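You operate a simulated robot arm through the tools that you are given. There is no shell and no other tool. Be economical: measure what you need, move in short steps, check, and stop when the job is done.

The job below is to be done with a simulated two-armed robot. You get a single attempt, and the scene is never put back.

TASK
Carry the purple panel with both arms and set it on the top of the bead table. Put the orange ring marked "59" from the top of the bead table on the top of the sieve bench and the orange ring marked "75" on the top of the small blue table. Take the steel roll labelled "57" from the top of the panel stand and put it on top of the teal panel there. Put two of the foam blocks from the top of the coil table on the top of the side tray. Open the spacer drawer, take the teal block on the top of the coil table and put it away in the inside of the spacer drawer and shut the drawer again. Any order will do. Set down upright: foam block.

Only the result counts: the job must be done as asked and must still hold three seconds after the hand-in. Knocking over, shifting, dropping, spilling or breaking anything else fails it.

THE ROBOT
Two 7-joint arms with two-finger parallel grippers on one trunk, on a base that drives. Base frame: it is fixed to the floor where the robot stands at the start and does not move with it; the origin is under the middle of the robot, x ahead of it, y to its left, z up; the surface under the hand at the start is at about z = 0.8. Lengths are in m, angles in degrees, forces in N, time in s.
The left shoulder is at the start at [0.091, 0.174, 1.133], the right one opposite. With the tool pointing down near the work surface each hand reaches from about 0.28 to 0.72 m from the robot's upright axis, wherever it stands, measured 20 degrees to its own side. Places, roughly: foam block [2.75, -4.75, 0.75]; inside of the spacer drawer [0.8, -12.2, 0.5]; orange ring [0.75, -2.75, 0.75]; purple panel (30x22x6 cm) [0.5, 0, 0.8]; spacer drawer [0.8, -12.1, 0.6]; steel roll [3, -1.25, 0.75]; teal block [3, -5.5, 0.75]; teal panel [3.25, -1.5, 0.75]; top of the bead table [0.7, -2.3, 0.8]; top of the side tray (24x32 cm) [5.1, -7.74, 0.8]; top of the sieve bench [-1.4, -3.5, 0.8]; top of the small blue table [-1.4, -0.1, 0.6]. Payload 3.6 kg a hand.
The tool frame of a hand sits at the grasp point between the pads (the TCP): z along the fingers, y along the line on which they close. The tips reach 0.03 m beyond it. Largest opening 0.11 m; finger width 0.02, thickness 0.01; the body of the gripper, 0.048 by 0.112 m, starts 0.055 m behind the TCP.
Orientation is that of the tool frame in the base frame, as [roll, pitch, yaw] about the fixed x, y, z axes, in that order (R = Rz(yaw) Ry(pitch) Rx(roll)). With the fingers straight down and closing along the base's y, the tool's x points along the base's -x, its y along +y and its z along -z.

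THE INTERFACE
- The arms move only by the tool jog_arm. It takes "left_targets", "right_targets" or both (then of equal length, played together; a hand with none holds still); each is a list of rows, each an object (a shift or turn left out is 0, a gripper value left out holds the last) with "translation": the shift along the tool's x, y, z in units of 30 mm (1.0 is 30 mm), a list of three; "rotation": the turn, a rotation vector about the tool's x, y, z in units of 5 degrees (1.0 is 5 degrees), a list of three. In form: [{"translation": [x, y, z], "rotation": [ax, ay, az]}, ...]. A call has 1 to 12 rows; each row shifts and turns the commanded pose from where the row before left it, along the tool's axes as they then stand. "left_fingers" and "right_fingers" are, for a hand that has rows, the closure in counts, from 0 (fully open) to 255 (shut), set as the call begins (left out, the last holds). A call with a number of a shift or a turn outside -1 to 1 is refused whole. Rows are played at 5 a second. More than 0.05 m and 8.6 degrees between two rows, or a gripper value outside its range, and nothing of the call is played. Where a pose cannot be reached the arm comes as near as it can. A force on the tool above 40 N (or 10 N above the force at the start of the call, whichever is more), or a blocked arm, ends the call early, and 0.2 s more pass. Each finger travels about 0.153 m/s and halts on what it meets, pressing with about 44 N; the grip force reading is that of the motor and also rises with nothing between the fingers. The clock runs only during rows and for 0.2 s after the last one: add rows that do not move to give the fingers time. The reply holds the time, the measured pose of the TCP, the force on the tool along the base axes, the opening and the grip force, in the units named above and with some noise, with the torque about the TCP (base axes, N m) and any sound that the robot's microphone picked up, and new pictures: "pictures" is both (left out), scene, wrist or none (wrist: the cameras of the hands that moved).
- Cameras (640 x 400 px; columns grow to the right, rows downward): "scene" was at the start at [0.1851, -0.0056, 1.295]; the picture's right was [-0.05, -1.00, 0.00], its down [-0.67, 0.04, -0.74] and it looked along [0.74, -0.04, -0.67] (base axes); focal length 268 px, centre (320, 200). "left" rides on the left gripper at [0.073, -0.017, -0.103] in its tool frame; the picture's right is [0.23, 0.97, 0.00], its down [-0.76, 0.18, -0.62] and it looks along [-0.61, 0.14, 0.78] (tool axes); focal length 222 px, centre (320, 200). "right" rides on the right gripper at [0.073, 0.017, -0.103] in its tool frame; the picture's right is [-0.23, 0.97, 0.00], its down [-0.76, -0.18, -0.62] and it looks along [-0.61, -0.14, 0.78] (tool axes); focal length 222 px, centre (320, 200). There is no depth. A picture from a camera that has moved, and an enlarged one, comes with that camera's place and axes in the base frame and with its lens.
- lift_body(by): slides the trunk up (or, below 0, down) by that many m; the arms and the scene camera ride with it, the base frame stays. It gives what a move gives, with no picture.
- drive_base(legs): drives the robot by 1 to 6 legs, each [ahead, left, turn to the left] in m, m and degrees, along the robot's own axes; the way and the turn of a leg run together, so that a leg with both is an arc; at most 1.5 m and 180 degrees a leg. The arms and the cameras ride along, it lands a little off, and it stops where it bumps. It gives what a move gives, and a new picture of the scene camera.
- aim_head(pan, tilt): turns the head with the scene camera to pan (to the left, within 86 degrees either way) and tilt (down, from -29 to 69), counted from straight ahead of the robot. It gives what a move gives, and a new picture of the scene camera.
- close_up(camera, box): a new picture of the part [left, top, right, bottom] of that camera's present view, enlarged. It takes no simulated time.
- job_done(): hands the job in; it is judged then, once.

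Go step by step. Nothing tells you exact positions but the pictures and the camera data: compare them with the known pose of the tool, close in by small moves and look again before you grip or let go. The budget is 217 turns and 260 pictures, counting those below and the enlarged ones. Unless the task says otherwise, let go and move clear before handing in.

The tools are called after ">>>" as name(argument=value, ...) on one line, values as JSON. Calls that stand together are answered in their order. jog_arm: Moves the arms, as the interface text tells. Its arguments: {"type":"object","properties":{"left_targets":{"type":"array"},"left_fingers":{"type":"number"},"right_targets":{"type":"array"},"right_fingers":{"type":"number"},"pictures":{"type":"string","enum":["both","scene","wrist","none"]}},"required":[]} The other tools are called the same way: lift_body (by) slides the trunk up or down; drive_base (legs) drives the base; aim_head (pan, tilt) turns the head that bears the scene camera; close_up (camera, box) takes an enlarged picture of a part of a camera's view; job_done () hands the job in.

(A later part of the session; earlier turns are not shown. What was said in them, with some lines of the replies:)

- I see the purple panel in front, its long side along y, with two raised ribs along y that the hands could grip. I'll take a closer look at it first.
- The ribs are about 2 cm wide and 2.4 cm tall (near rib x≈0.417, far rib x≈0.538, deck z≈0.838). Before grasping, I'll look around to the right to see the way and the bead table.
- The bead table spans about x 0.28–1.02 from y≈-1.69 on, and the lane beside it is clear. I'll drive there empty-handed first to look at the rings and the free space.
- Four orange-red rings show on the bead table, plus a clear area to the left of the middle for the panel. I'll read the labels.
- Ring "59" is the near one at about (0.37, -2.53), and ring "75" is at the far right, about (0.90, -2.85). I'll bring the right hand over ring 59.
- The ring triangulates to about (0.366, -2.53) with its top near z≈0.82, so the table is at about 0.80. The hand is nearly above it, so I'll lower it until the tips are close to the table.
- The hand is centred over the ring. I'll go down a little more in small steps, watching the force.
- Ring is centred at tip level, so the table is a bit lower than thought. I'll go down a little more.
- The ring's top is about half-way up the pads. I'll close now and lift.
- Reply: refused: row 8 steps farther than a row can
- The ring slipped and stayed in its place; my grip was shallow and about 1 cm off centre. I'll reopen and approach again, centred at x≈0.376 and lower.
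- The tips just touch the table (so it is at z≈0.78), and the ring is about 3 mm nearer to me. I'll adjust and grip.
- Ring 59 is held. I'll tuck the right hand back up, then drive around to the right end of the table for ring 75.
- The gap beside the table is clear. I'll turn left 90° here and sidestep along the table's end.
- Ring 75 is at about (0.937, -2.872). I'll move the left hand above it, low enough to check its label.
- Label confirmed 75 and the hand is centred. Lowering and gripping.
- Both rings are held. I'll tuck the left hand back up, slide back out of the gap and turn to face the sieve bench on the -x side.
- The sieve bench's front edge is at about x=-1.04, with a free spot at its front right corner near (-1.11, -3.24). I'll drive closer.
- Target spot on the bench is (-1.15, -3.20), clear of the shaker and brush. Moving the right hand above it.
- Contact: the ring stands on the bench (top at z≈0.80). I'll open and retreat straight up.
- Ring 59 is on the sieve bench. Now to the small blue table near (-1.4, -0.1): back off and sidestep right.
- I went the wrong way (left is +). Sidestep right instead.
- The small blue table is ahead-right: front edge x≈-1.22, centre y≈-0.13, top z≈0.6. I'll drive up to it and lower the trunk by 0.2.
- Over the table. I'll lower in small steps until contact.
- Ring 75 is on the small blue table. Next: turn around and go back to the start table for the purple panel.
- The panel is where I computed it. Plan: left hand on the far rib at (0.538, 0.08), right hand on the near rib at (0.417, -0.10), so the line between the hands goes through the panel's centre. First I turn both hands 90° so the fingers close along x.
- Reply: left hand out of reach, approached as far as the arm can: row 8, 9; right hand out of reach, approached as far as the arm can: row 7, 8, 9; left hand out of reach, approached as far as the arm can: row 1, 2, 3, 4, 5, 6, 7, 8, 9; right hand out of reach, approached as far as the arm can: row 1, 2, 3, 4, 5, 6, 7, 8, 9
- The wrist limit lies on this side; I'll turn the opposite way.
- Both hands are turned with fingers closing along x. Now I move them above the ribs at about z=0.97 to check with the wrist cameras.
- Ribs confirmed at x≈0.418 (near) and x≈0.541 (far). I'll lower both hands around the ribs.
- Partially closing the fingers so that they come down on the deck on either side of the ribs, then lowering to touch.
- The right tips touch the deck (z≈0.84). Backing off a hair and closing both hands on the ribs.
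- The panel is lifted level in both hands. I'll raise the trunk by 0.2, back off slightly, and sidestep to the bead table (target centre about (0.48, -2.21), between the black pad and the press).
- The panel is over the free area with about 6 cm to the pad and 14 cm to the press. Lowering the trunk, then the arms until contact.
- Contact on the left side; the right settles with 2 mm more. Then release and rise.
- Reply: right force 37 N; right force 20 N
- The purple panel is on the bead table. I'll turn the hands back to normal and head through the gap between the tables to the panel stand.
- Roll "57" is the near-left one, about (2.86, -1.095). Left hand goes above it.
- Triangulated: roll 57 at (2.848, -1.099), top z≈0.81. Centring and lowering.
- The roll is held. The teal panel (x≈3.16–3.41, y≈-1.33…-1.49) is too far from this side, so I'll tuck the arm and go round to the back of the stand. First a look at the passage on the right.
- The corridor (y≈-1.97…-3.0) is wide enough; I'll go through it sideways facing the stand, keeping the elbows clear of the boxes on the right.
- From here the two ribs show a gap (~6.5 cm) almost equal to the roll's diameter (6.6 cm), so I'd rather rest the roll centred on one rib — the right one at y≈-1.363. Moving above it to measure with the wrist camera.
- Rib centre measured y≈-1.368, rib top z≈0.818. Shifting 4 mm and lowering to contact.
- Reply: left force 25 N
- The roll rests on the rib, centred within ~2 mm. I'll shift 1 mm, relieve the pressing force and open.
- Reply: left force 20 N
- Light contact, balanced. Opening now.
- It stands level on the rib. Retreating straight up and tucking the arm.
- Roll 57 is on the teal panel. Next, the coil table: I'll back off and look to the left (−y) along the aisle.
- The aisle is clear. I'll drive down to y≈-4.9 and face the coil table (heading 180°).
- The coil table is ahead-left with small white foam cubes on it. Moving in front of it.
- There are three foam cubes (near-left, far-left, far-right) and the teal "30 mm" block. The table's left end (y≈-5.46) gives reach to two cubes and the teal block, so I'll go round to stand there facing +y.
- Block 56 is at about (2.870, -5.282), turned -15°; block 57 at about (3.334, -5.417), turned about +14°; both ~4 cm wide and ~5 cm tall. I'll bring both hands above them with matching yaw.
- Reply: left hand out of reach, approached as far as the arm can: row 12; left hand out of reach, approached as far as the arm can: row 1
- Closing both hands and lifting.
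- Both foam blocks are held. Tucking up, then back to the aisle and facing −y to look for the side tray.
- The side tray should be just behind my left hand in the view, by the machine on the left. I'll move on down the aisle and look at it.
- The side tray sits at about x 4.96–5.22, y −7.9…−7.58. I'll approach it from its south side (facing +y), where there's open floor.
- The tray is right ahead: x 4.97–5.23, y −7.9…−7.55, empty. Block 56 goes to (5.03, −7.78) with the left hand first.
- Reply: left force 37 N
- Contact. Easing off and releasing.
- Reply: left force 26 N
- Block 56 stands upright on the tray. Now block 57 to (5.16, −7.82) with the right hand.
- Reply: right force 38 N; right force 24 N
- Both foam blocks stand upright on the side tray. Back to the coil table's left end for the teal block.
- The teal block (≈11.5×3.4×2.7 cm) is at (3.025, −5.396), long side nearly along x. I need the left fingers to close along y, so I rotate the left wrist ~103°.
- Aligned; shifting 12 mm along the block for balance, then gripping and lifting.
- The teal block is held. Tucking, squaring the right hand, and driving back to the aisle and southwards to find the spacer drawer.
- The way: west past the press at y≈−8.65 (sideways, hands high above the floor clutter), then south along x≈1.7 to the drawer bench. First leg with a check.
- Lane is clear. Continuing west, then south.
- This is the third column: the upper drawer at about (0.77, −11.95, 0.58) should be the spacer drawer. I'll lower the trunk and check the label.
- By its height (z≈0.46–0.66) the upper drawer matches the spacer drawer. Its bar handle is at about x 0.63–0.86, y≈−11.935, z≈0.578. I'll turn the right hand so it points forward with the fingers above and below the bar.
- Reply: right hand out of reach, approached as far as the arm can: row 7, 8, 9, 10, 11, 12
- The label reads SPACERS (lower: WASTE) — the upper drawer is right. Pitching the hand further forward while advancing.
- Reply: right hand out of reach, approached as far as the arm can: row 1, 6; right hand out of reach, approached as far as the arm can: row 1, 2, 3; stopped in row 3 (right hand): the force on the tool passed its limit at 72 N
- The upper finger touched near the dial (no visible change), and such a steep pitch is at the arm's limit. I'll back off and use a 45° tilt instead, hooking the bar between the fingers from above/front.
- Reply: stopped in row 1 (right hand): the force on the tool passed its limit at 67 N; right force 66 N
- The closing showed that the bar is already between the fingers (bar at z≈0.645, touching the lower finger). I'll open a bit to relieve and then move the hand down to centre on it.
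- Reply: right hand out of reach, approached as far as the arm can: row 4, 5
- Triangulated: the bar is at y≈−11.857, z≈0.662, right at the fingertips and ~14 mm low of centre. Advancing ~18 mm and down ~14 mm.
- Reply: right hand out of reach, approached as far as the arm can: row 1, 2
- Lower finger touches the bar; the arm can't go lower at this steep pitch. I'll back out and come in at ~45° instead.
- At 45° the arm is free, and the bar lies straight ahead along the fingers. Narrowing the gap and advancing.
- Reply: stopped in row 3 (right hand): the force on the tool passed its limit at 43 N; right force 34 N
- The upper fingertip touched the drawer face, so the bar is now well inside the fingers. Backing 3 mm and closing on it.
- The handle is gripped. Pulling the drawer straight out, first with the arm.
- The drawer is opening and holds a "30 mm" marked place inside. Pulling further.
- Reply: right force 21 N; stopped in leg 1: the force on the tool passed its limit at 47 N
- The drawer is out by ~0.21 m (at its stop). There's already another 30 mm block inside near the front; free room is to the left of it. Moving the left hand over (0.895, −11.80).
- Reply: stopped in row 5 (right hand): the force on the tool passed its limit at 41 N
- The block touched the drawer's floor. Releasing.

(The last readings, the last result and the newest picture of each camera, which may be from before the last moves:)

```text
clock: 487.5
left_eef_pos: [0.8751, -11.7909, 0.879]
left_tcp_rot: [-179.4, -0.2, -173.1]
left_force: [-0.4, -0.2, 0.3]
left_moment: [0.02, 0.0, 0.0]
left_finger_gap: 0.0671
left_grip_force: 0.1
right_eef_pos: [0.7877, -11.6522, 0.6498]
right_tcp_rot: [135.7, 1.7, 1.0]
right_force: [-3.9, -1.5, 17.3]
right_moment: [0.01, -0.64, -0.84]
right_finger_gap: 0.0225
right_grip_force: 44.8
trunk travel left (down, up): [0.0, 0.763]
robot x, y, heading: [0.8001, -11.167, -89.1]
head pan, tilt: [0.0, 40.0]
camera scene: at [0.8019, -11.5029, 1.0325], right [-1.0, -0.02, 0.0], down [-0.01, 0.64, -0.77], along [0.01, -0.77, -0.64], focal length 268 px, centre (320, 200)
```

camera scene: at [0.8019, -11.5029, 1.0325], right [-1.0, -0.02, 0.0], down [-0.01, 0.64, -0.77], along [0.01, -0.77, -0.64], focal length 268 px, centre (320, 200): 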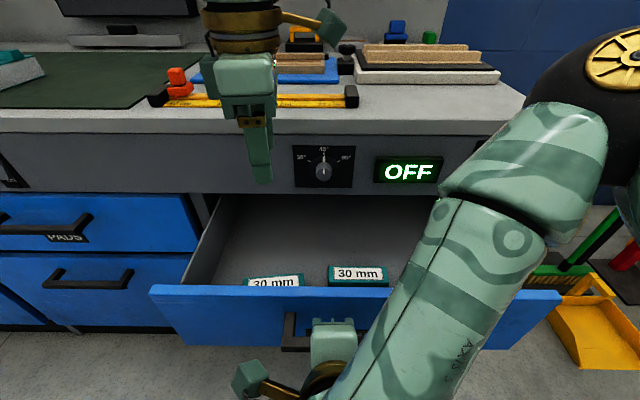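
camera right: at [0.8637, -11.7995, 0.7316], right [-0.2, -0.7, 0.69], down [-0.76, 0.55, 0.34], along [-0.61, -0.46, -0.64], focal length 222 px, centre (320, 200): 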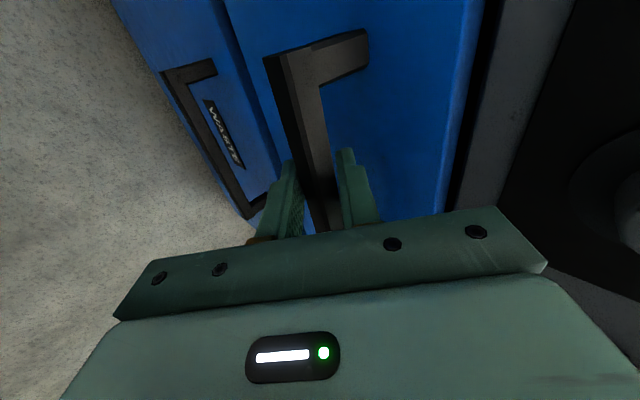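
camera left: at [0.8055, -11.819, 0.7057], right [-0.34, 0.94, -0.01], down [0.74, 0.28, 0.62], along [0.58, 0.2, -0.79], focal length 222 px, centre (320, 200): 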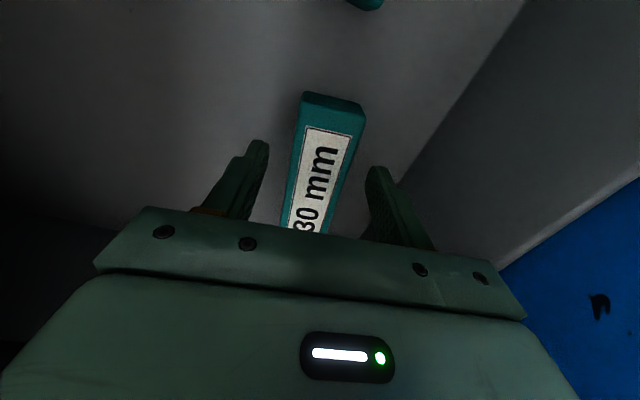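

The block lies in the drawer. Withdrawing the left hand, then pushing the drawer shut along the same line.

>>> jog_arm(left_targets=[{"translation": [-0.3, 0.744, 0]}, {"translation": [-0.3, 0.744, 0]}, {"translation": [-0.3, 0.744, 0]}, {"translation": [-0.3, 0.744, 0]}, {"translation": [-0.3, 0.744, 0]}, {"translation": [-0.3, 0.744, 0]}, {"translation": [-0.3, 0.744, 0]}, {"translation": [-0.2, 0.744, 0]}, {"translation": [0, 0.744, 0]}], pictures="none")

>>> jog_arm(right_targets=[{"translation": [0, 0.3, 0.29]}, {"translation": [0, 0.4, 0.39]}, {"translation": [0, 0.4, 0.39]}, {"translation": [0, 0.4, 0.39]}, {"translation": [0, 0.4, 0.39]}, {"translation": [0, 0.4, 0.39]}], pictures="scene")

```text
clock: 489.5
left_eef_pos: [0.9191, -11.5824, 0.8752]
left_tcp_rot: [-179.4, -0.3, -173.2]
left_force: [-0.8, -0.5, -0.6]
left_moment: [-0.02, 0.05, 0.0]
left_finger_gap: 0.0667
left_grip_force: 0.0
right_eef_pos: [0.7861, -11.6513, 0.6491]
right_tcp_rot: [135.6, 1.6, 0.8]
right_force: [-4.9, -0.6, 16.5]
right_moment: [0.01, -0.53, -0.6]
right_finger_gap: 0.0227
right_grip_force: 45.7
trunk travel left (down, up): [0.0, 0.763]
robot x, y, heading: [0.797, -11.1696, -89.0]
head pan, tilt: [0.0, 40.0]
```

```text
clock: 490.9
left_eef_pos: [0.9191, -11.5833, 0.8766]
left_tcp_rot: [-179.4, -0.3, -173.1]
left_force: [0.5, -0.7, 0.8]
left_moment: [0.0, -0.05, 0.01]
left_finger_gap: 0.0667
left_grip_force: 0.1
right_eef_pos: [0.7868, -11.7514, 0.6479]
right_tcp_rot: [135.6, 1.6, 0.7]
right_force: [-10.9, -1.8, 8.7]
right_moment: [0.09, -0.35, -0.1]
right_finger_gap: 0.0228
right_grip_force: 45.2
trunk travel left (down, up): [0.0, 0.763]
robot x, y, heading: [0.7963, -11.169, -89.1]
head pan, tilt: [0.0, 40.0]
camera scene: at [0.8013, -11.5032, 1.0323], right [-1.0, -0.02, 0.0], down [-0.01, 0.64, -0.77], along [0.01, -0.77, -0.64], focal length 268 px, centre (320, 200)
```

scene: 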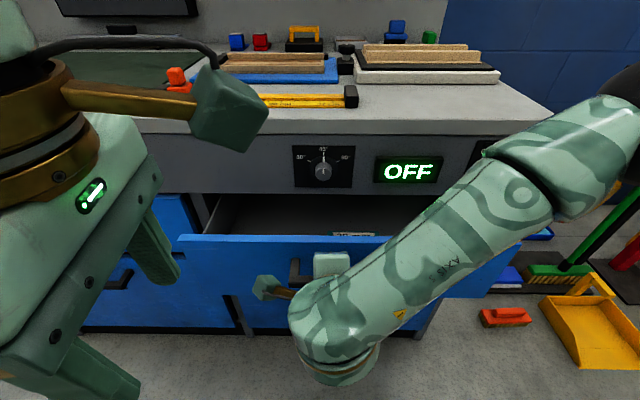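

>>> drive_base(legs=[[0.07, 0, 0]])

>>> jog_arm(right_targets=[{"translation": [0, 0.3, 0.29]}, {"translation": [0, 0.3, 0.29]}, {"translation": [0, 0.2, 0.2]}, {"translation": [0, 0.15, 0.15]}, {"translation": [0, 0.15, 0.15]}], pictures="scene")

```text
clock: 491.9
left_eef_pos: [0.92, -11.6545, 0.8752]
left_tcp_rot: [-179.4, -0.3, -173.2]
left_force: [0.3, 0.2, -0.1]
left_moment: [0.01, -0.01, 0.01]
left_finger_gap: 0.0669
left_grip_force: 0.1
right_eef_pos: [0.7882, -11.8209, 0.6479]
right_tcp_rot: [135.6, 1.5, 0.7]
right_force: [-16.8, 1.3, 10.3]
right_moment: [0.17, -0.81, -1.18]
right_finger_gap: 0.0225
right_grip_force: 45.1
trunk travel left (down, up): [0.0, 0.763]
robot x, y, heading: [0.8002, -11.2389, -89.3]
head pan, tilt: [0.0, 40.0]
camera scene: at [0.8016, -11.5742, 1.0324], right [-1.0, -0.02, 0.0], down [-0.01, 0.64, -0.77], along [0.01, -0.77, -0.64], focal length 268 px, centre (320, 200)
```

scene: 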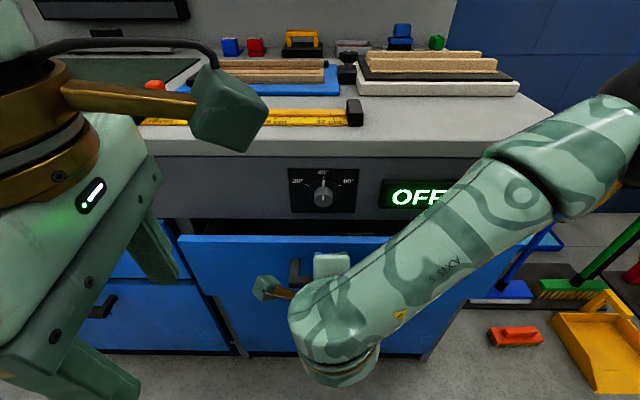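

```text
clock: 493.1
left_eef_pos: [0.9196, -11.6522, 0.8766]
left_tcp_rot: [-179.2, -0.3, -173.2]
left_force: [0.0, 0.1, 0.2]
left_moment: [-0.01, -0.01, 0.0]
left_finger_gap: 0.0669
left_grip_force: 0.1
right_eef_pos: [0.7877, -11.8607, 0.6474]
right_tcp_rot: [136.2, 1.6, 0.6]
right_force: [-6.2, 16.2, 19.6]
right_moment: [0.43, -0.13, -0.3]
right_finger_gap: 0.0227
right_grip_force: 45.1
trunk travel left (down, up): [0.0, 0.763]
robot x, y, heading: [0.7943, -11.2397, -89.1]
head pan, tilt: [0.0, 40.0]
stopped in row 5 (right hand): the force on the tool passed its limit at 45 N (the readings are from after the stop); the commanded pose is now the measured one
camera scene: at [0.8015, -11.5713, 1.0334], right [-1.0, -0.01, 0.0], down [-0.01, 0.64, -0.77], along [0.01, -0.77, -0.64], focal length 268 px, centre (320, 200)
```

scene: 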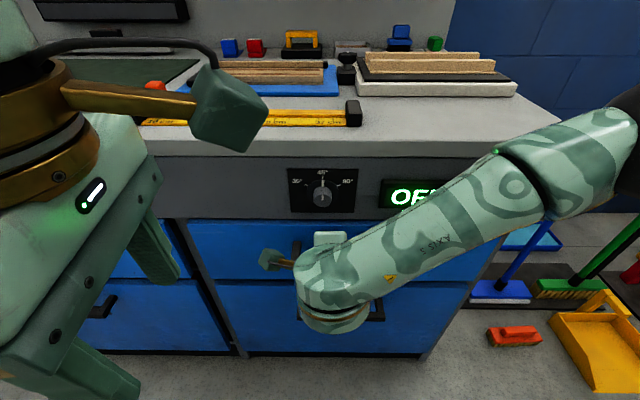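

The drawer is back at its stop (same handle position as before). Opening the fingers slightly and withdrawing along their axis.

>>> jog_arm(right_targets=[{}, {}, {}], right_fingers=150, pictures="none")

>>> jog_arm(right_targets=[{"translation": [0, 0, -0.3]}, {"translation": [0, 0, -0.4]}, {"translation": [0, 0, -0.5]}, {"translation": [0, 0, -0.7]}, {"translation": [0, 0, -0.8]}], pictures="both")

```text
clock: 493.9
left_eef_pos: [0.9196, -11.6536, 0.8761]
left_tcp_rot: [-179.4, -0.4, -173.2]
left_force: [0.5, -0.1, -0.4]
left_moment: [0.03, 0.0, -0.01]
left_finger_gap: 0.0671
left_grip_force: 0.0
right_eef_pos: [0.7886, -11.8624, 0.6454]
right_tcp_rot: [136.4, 1.7, 0.7]
right_force: [-2.6, 9.7, 1.1]
right_moment: [-0.05, 0.02, -0.16]
right_finger_gap: 0.0422
right_grip_force: 0.0
trunk travel left (down, up): [0.0, 0.763]
robot x, y, heading: [0.7976, -11.2407, -89.1]
head pan, tilt: [0.0, 40.0]
```

```text
clock: 495.1
left_eef_pos: [0.9199, -11.6546, 0.8759]
left_tcp_rot: [-179.4, -0.3, -173.1]
left_force: [0.2, 0.8, -0.1]
left_moment: [-0.02, 0.0, 0.01]
left_finger_gap: 0.067
left_grip_force: 0.0
right_eef_pos: [0.7895, -11.8052, 0.7035]
right_tcp_rot: [136.3, 1.7, 0.7]
right_force: [-0.4, -0.4, 0.5]
right_moment: [0.02, -0.02, 0.0]
right_finger_gap: 0.0452
right_grip_force: 0.1
trunk travel left (down, up): [0.0, 0.763]
robot x, y, heading: [0.7992, -11.2373, -89.0]
head pan, tilt: [0.0, 40.0]
camera scene: at [0.8024, -11.5743, 1.0322], right [-1.0, -0.01, 0.0], down [-0.01, 0.64, -0.77], along [0.01, -0.77, -0.64], focal length 268 px, centre (320, 200)
camera right: at [0.8642, -11.7461, 0.7891], right [-0.2, -0.71, 0.68], down [-0.76, 0.55, 0.35], along [-0.62, -0.45, -0.65], focal length 222 px, centre (320, 200)
```

scene: 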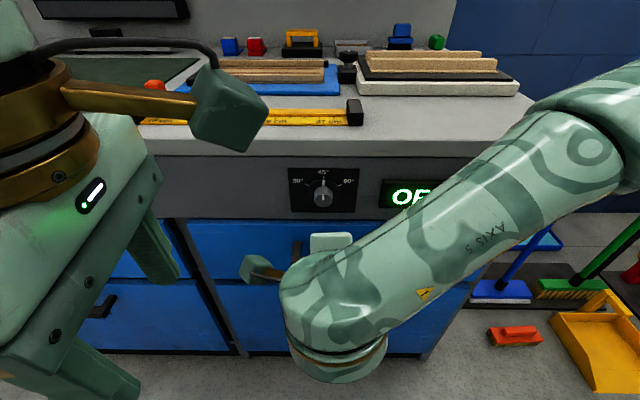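
right: 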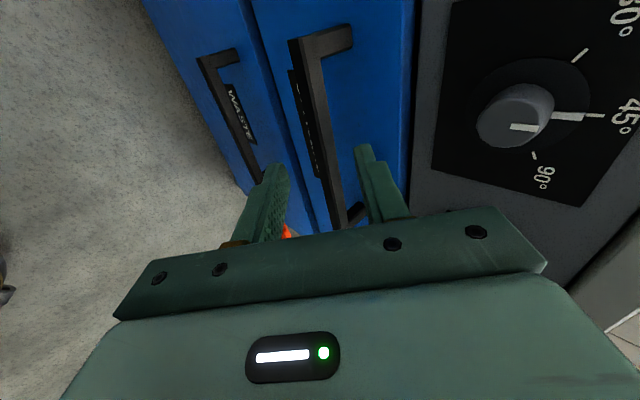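

>>> close_up(camera="scene", box=[180, 150, 420, 300])

>>> jog_arm(right_targets=[{"translation": [0, 0, -0.9]}, {"translation": [0, 0, -0.9]}, {"translation": [0, 0, -0.9], "rotation": [1, 0, 0]}], pictures="none")

>>> drive_base(legs=[[-0.12, 0, 0]])

```text
2.67 times, centred on (300, 225) of scene
camera zoom: at [0.8024, -11.5743, 1.0322], right [-1.0, -0.01, 0.0], down [-0.01, 0.64, -0.77], along [0.01, -0.77, -0.64], focal length 714 px, centre (373, 133)
```

zoom: 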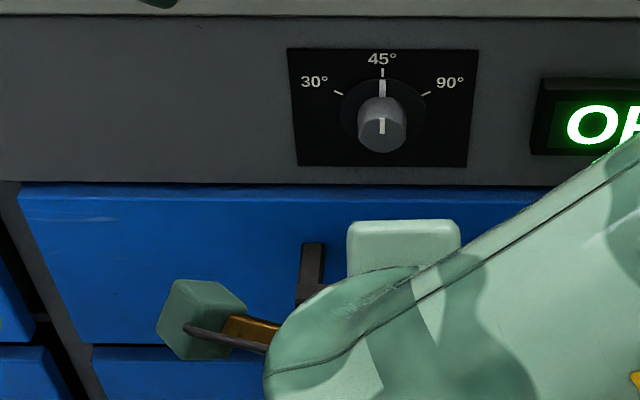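

```text
clock: 495.9
left_eef_pos: [0.9198, -11.6543, 0.8749]
left_tcp_rot: [-179.5, -0.3, -173.2]
left_force: [-0.3, -0.2, 0.5]
left_moment: [-0.01, -0.02, -0.01]
left_finger_gap: 0.0672
left_grip_force: 0.0
right_eef_pos: [0.7918, -11.75, 0.7623]
right_tcp_rot: [141.4, 1.6, 0.7]
right_force: [0.2, 0.7, 0.1]
right_moment: [-0.01, 0.01, -0.02]
right_finger_gap: 0.0451
right_grip_force: 0.1
trunk travel left (down, up): [0.0, 0.763]
robot x, y, heading: [0.7989, -11.2422, -89.3]
head pan, tilt: [0.0, 40.0]
```

```text
clock: 497.2
left_eef_pos: [0.9186, -11.5328, 0.8756]
left_tcp_rot: [-179.3, -0.3, -173.4]
left_force: [0.6, -0.1, 0.3]
left_moment: [-0.04, -0.04, -0.01]
left_finger_gap: 0.0669
left_grip_force: 0.0
right_eef_pos: [0.7897, -11.6277, 0.7634]
right_tcp_rot: [141.3, 1.7, 0.7]
right_force: [0.4, 0.1, -0.9]
right_moment: [-0.01, 0.03, 0.01]
right_finger_gap: 0.0451
right_grip_force: 0.0
trunk travel left (down, up): [0.0, 0.763]
robot x, y, heading: [0.7948, -11.1163, -89.0]
head pan, tilt: [0.0, 40.0]
camera scene: at [0.8006, -11.4526, 1.0324], right [-1.0, -0.01, 0.0], down [-0.01, 0.64, -0.77], along [0.01, -0.77, -0.64], focal length 268 px, centre (320, 200)
```

scene: 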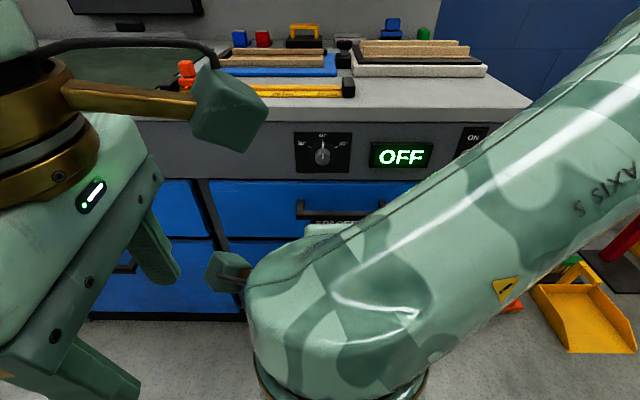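

The drawer is shut, the dial still reads 45°, and both hands are clear. Each of the other placements was seen resting in place when I left it, so I'm handing in.

>>> job_done()

```text
The job is handed in.
```

I did every part of the job and handed it in. After setting each item down I saw it resting in place, but I did not go back to re-check any of them before handing in.

- **Purple panel:** it is on the bead table, carried there with both arms.
- **Orange rings:** "59" is on the sieve bench and "75" is on the small blue table. Ring "59" slipped out of my first grip but stayed where it was.
- **Steel roll "57":** it is on the teal panel. It rests centred on one rib, because the gap between the ribs is about the width of the roll.
- **Foam blocks:** "56" and "57" stand upright on the side tray.
- **Teal block:** it is inside the spacer drawer, beside another 30 mm block that was already there. The drawer is shut.

While reaching for the drawer handle, one finger bumped the front of the bench. The dial there still reads 45° and nothing looked moved.
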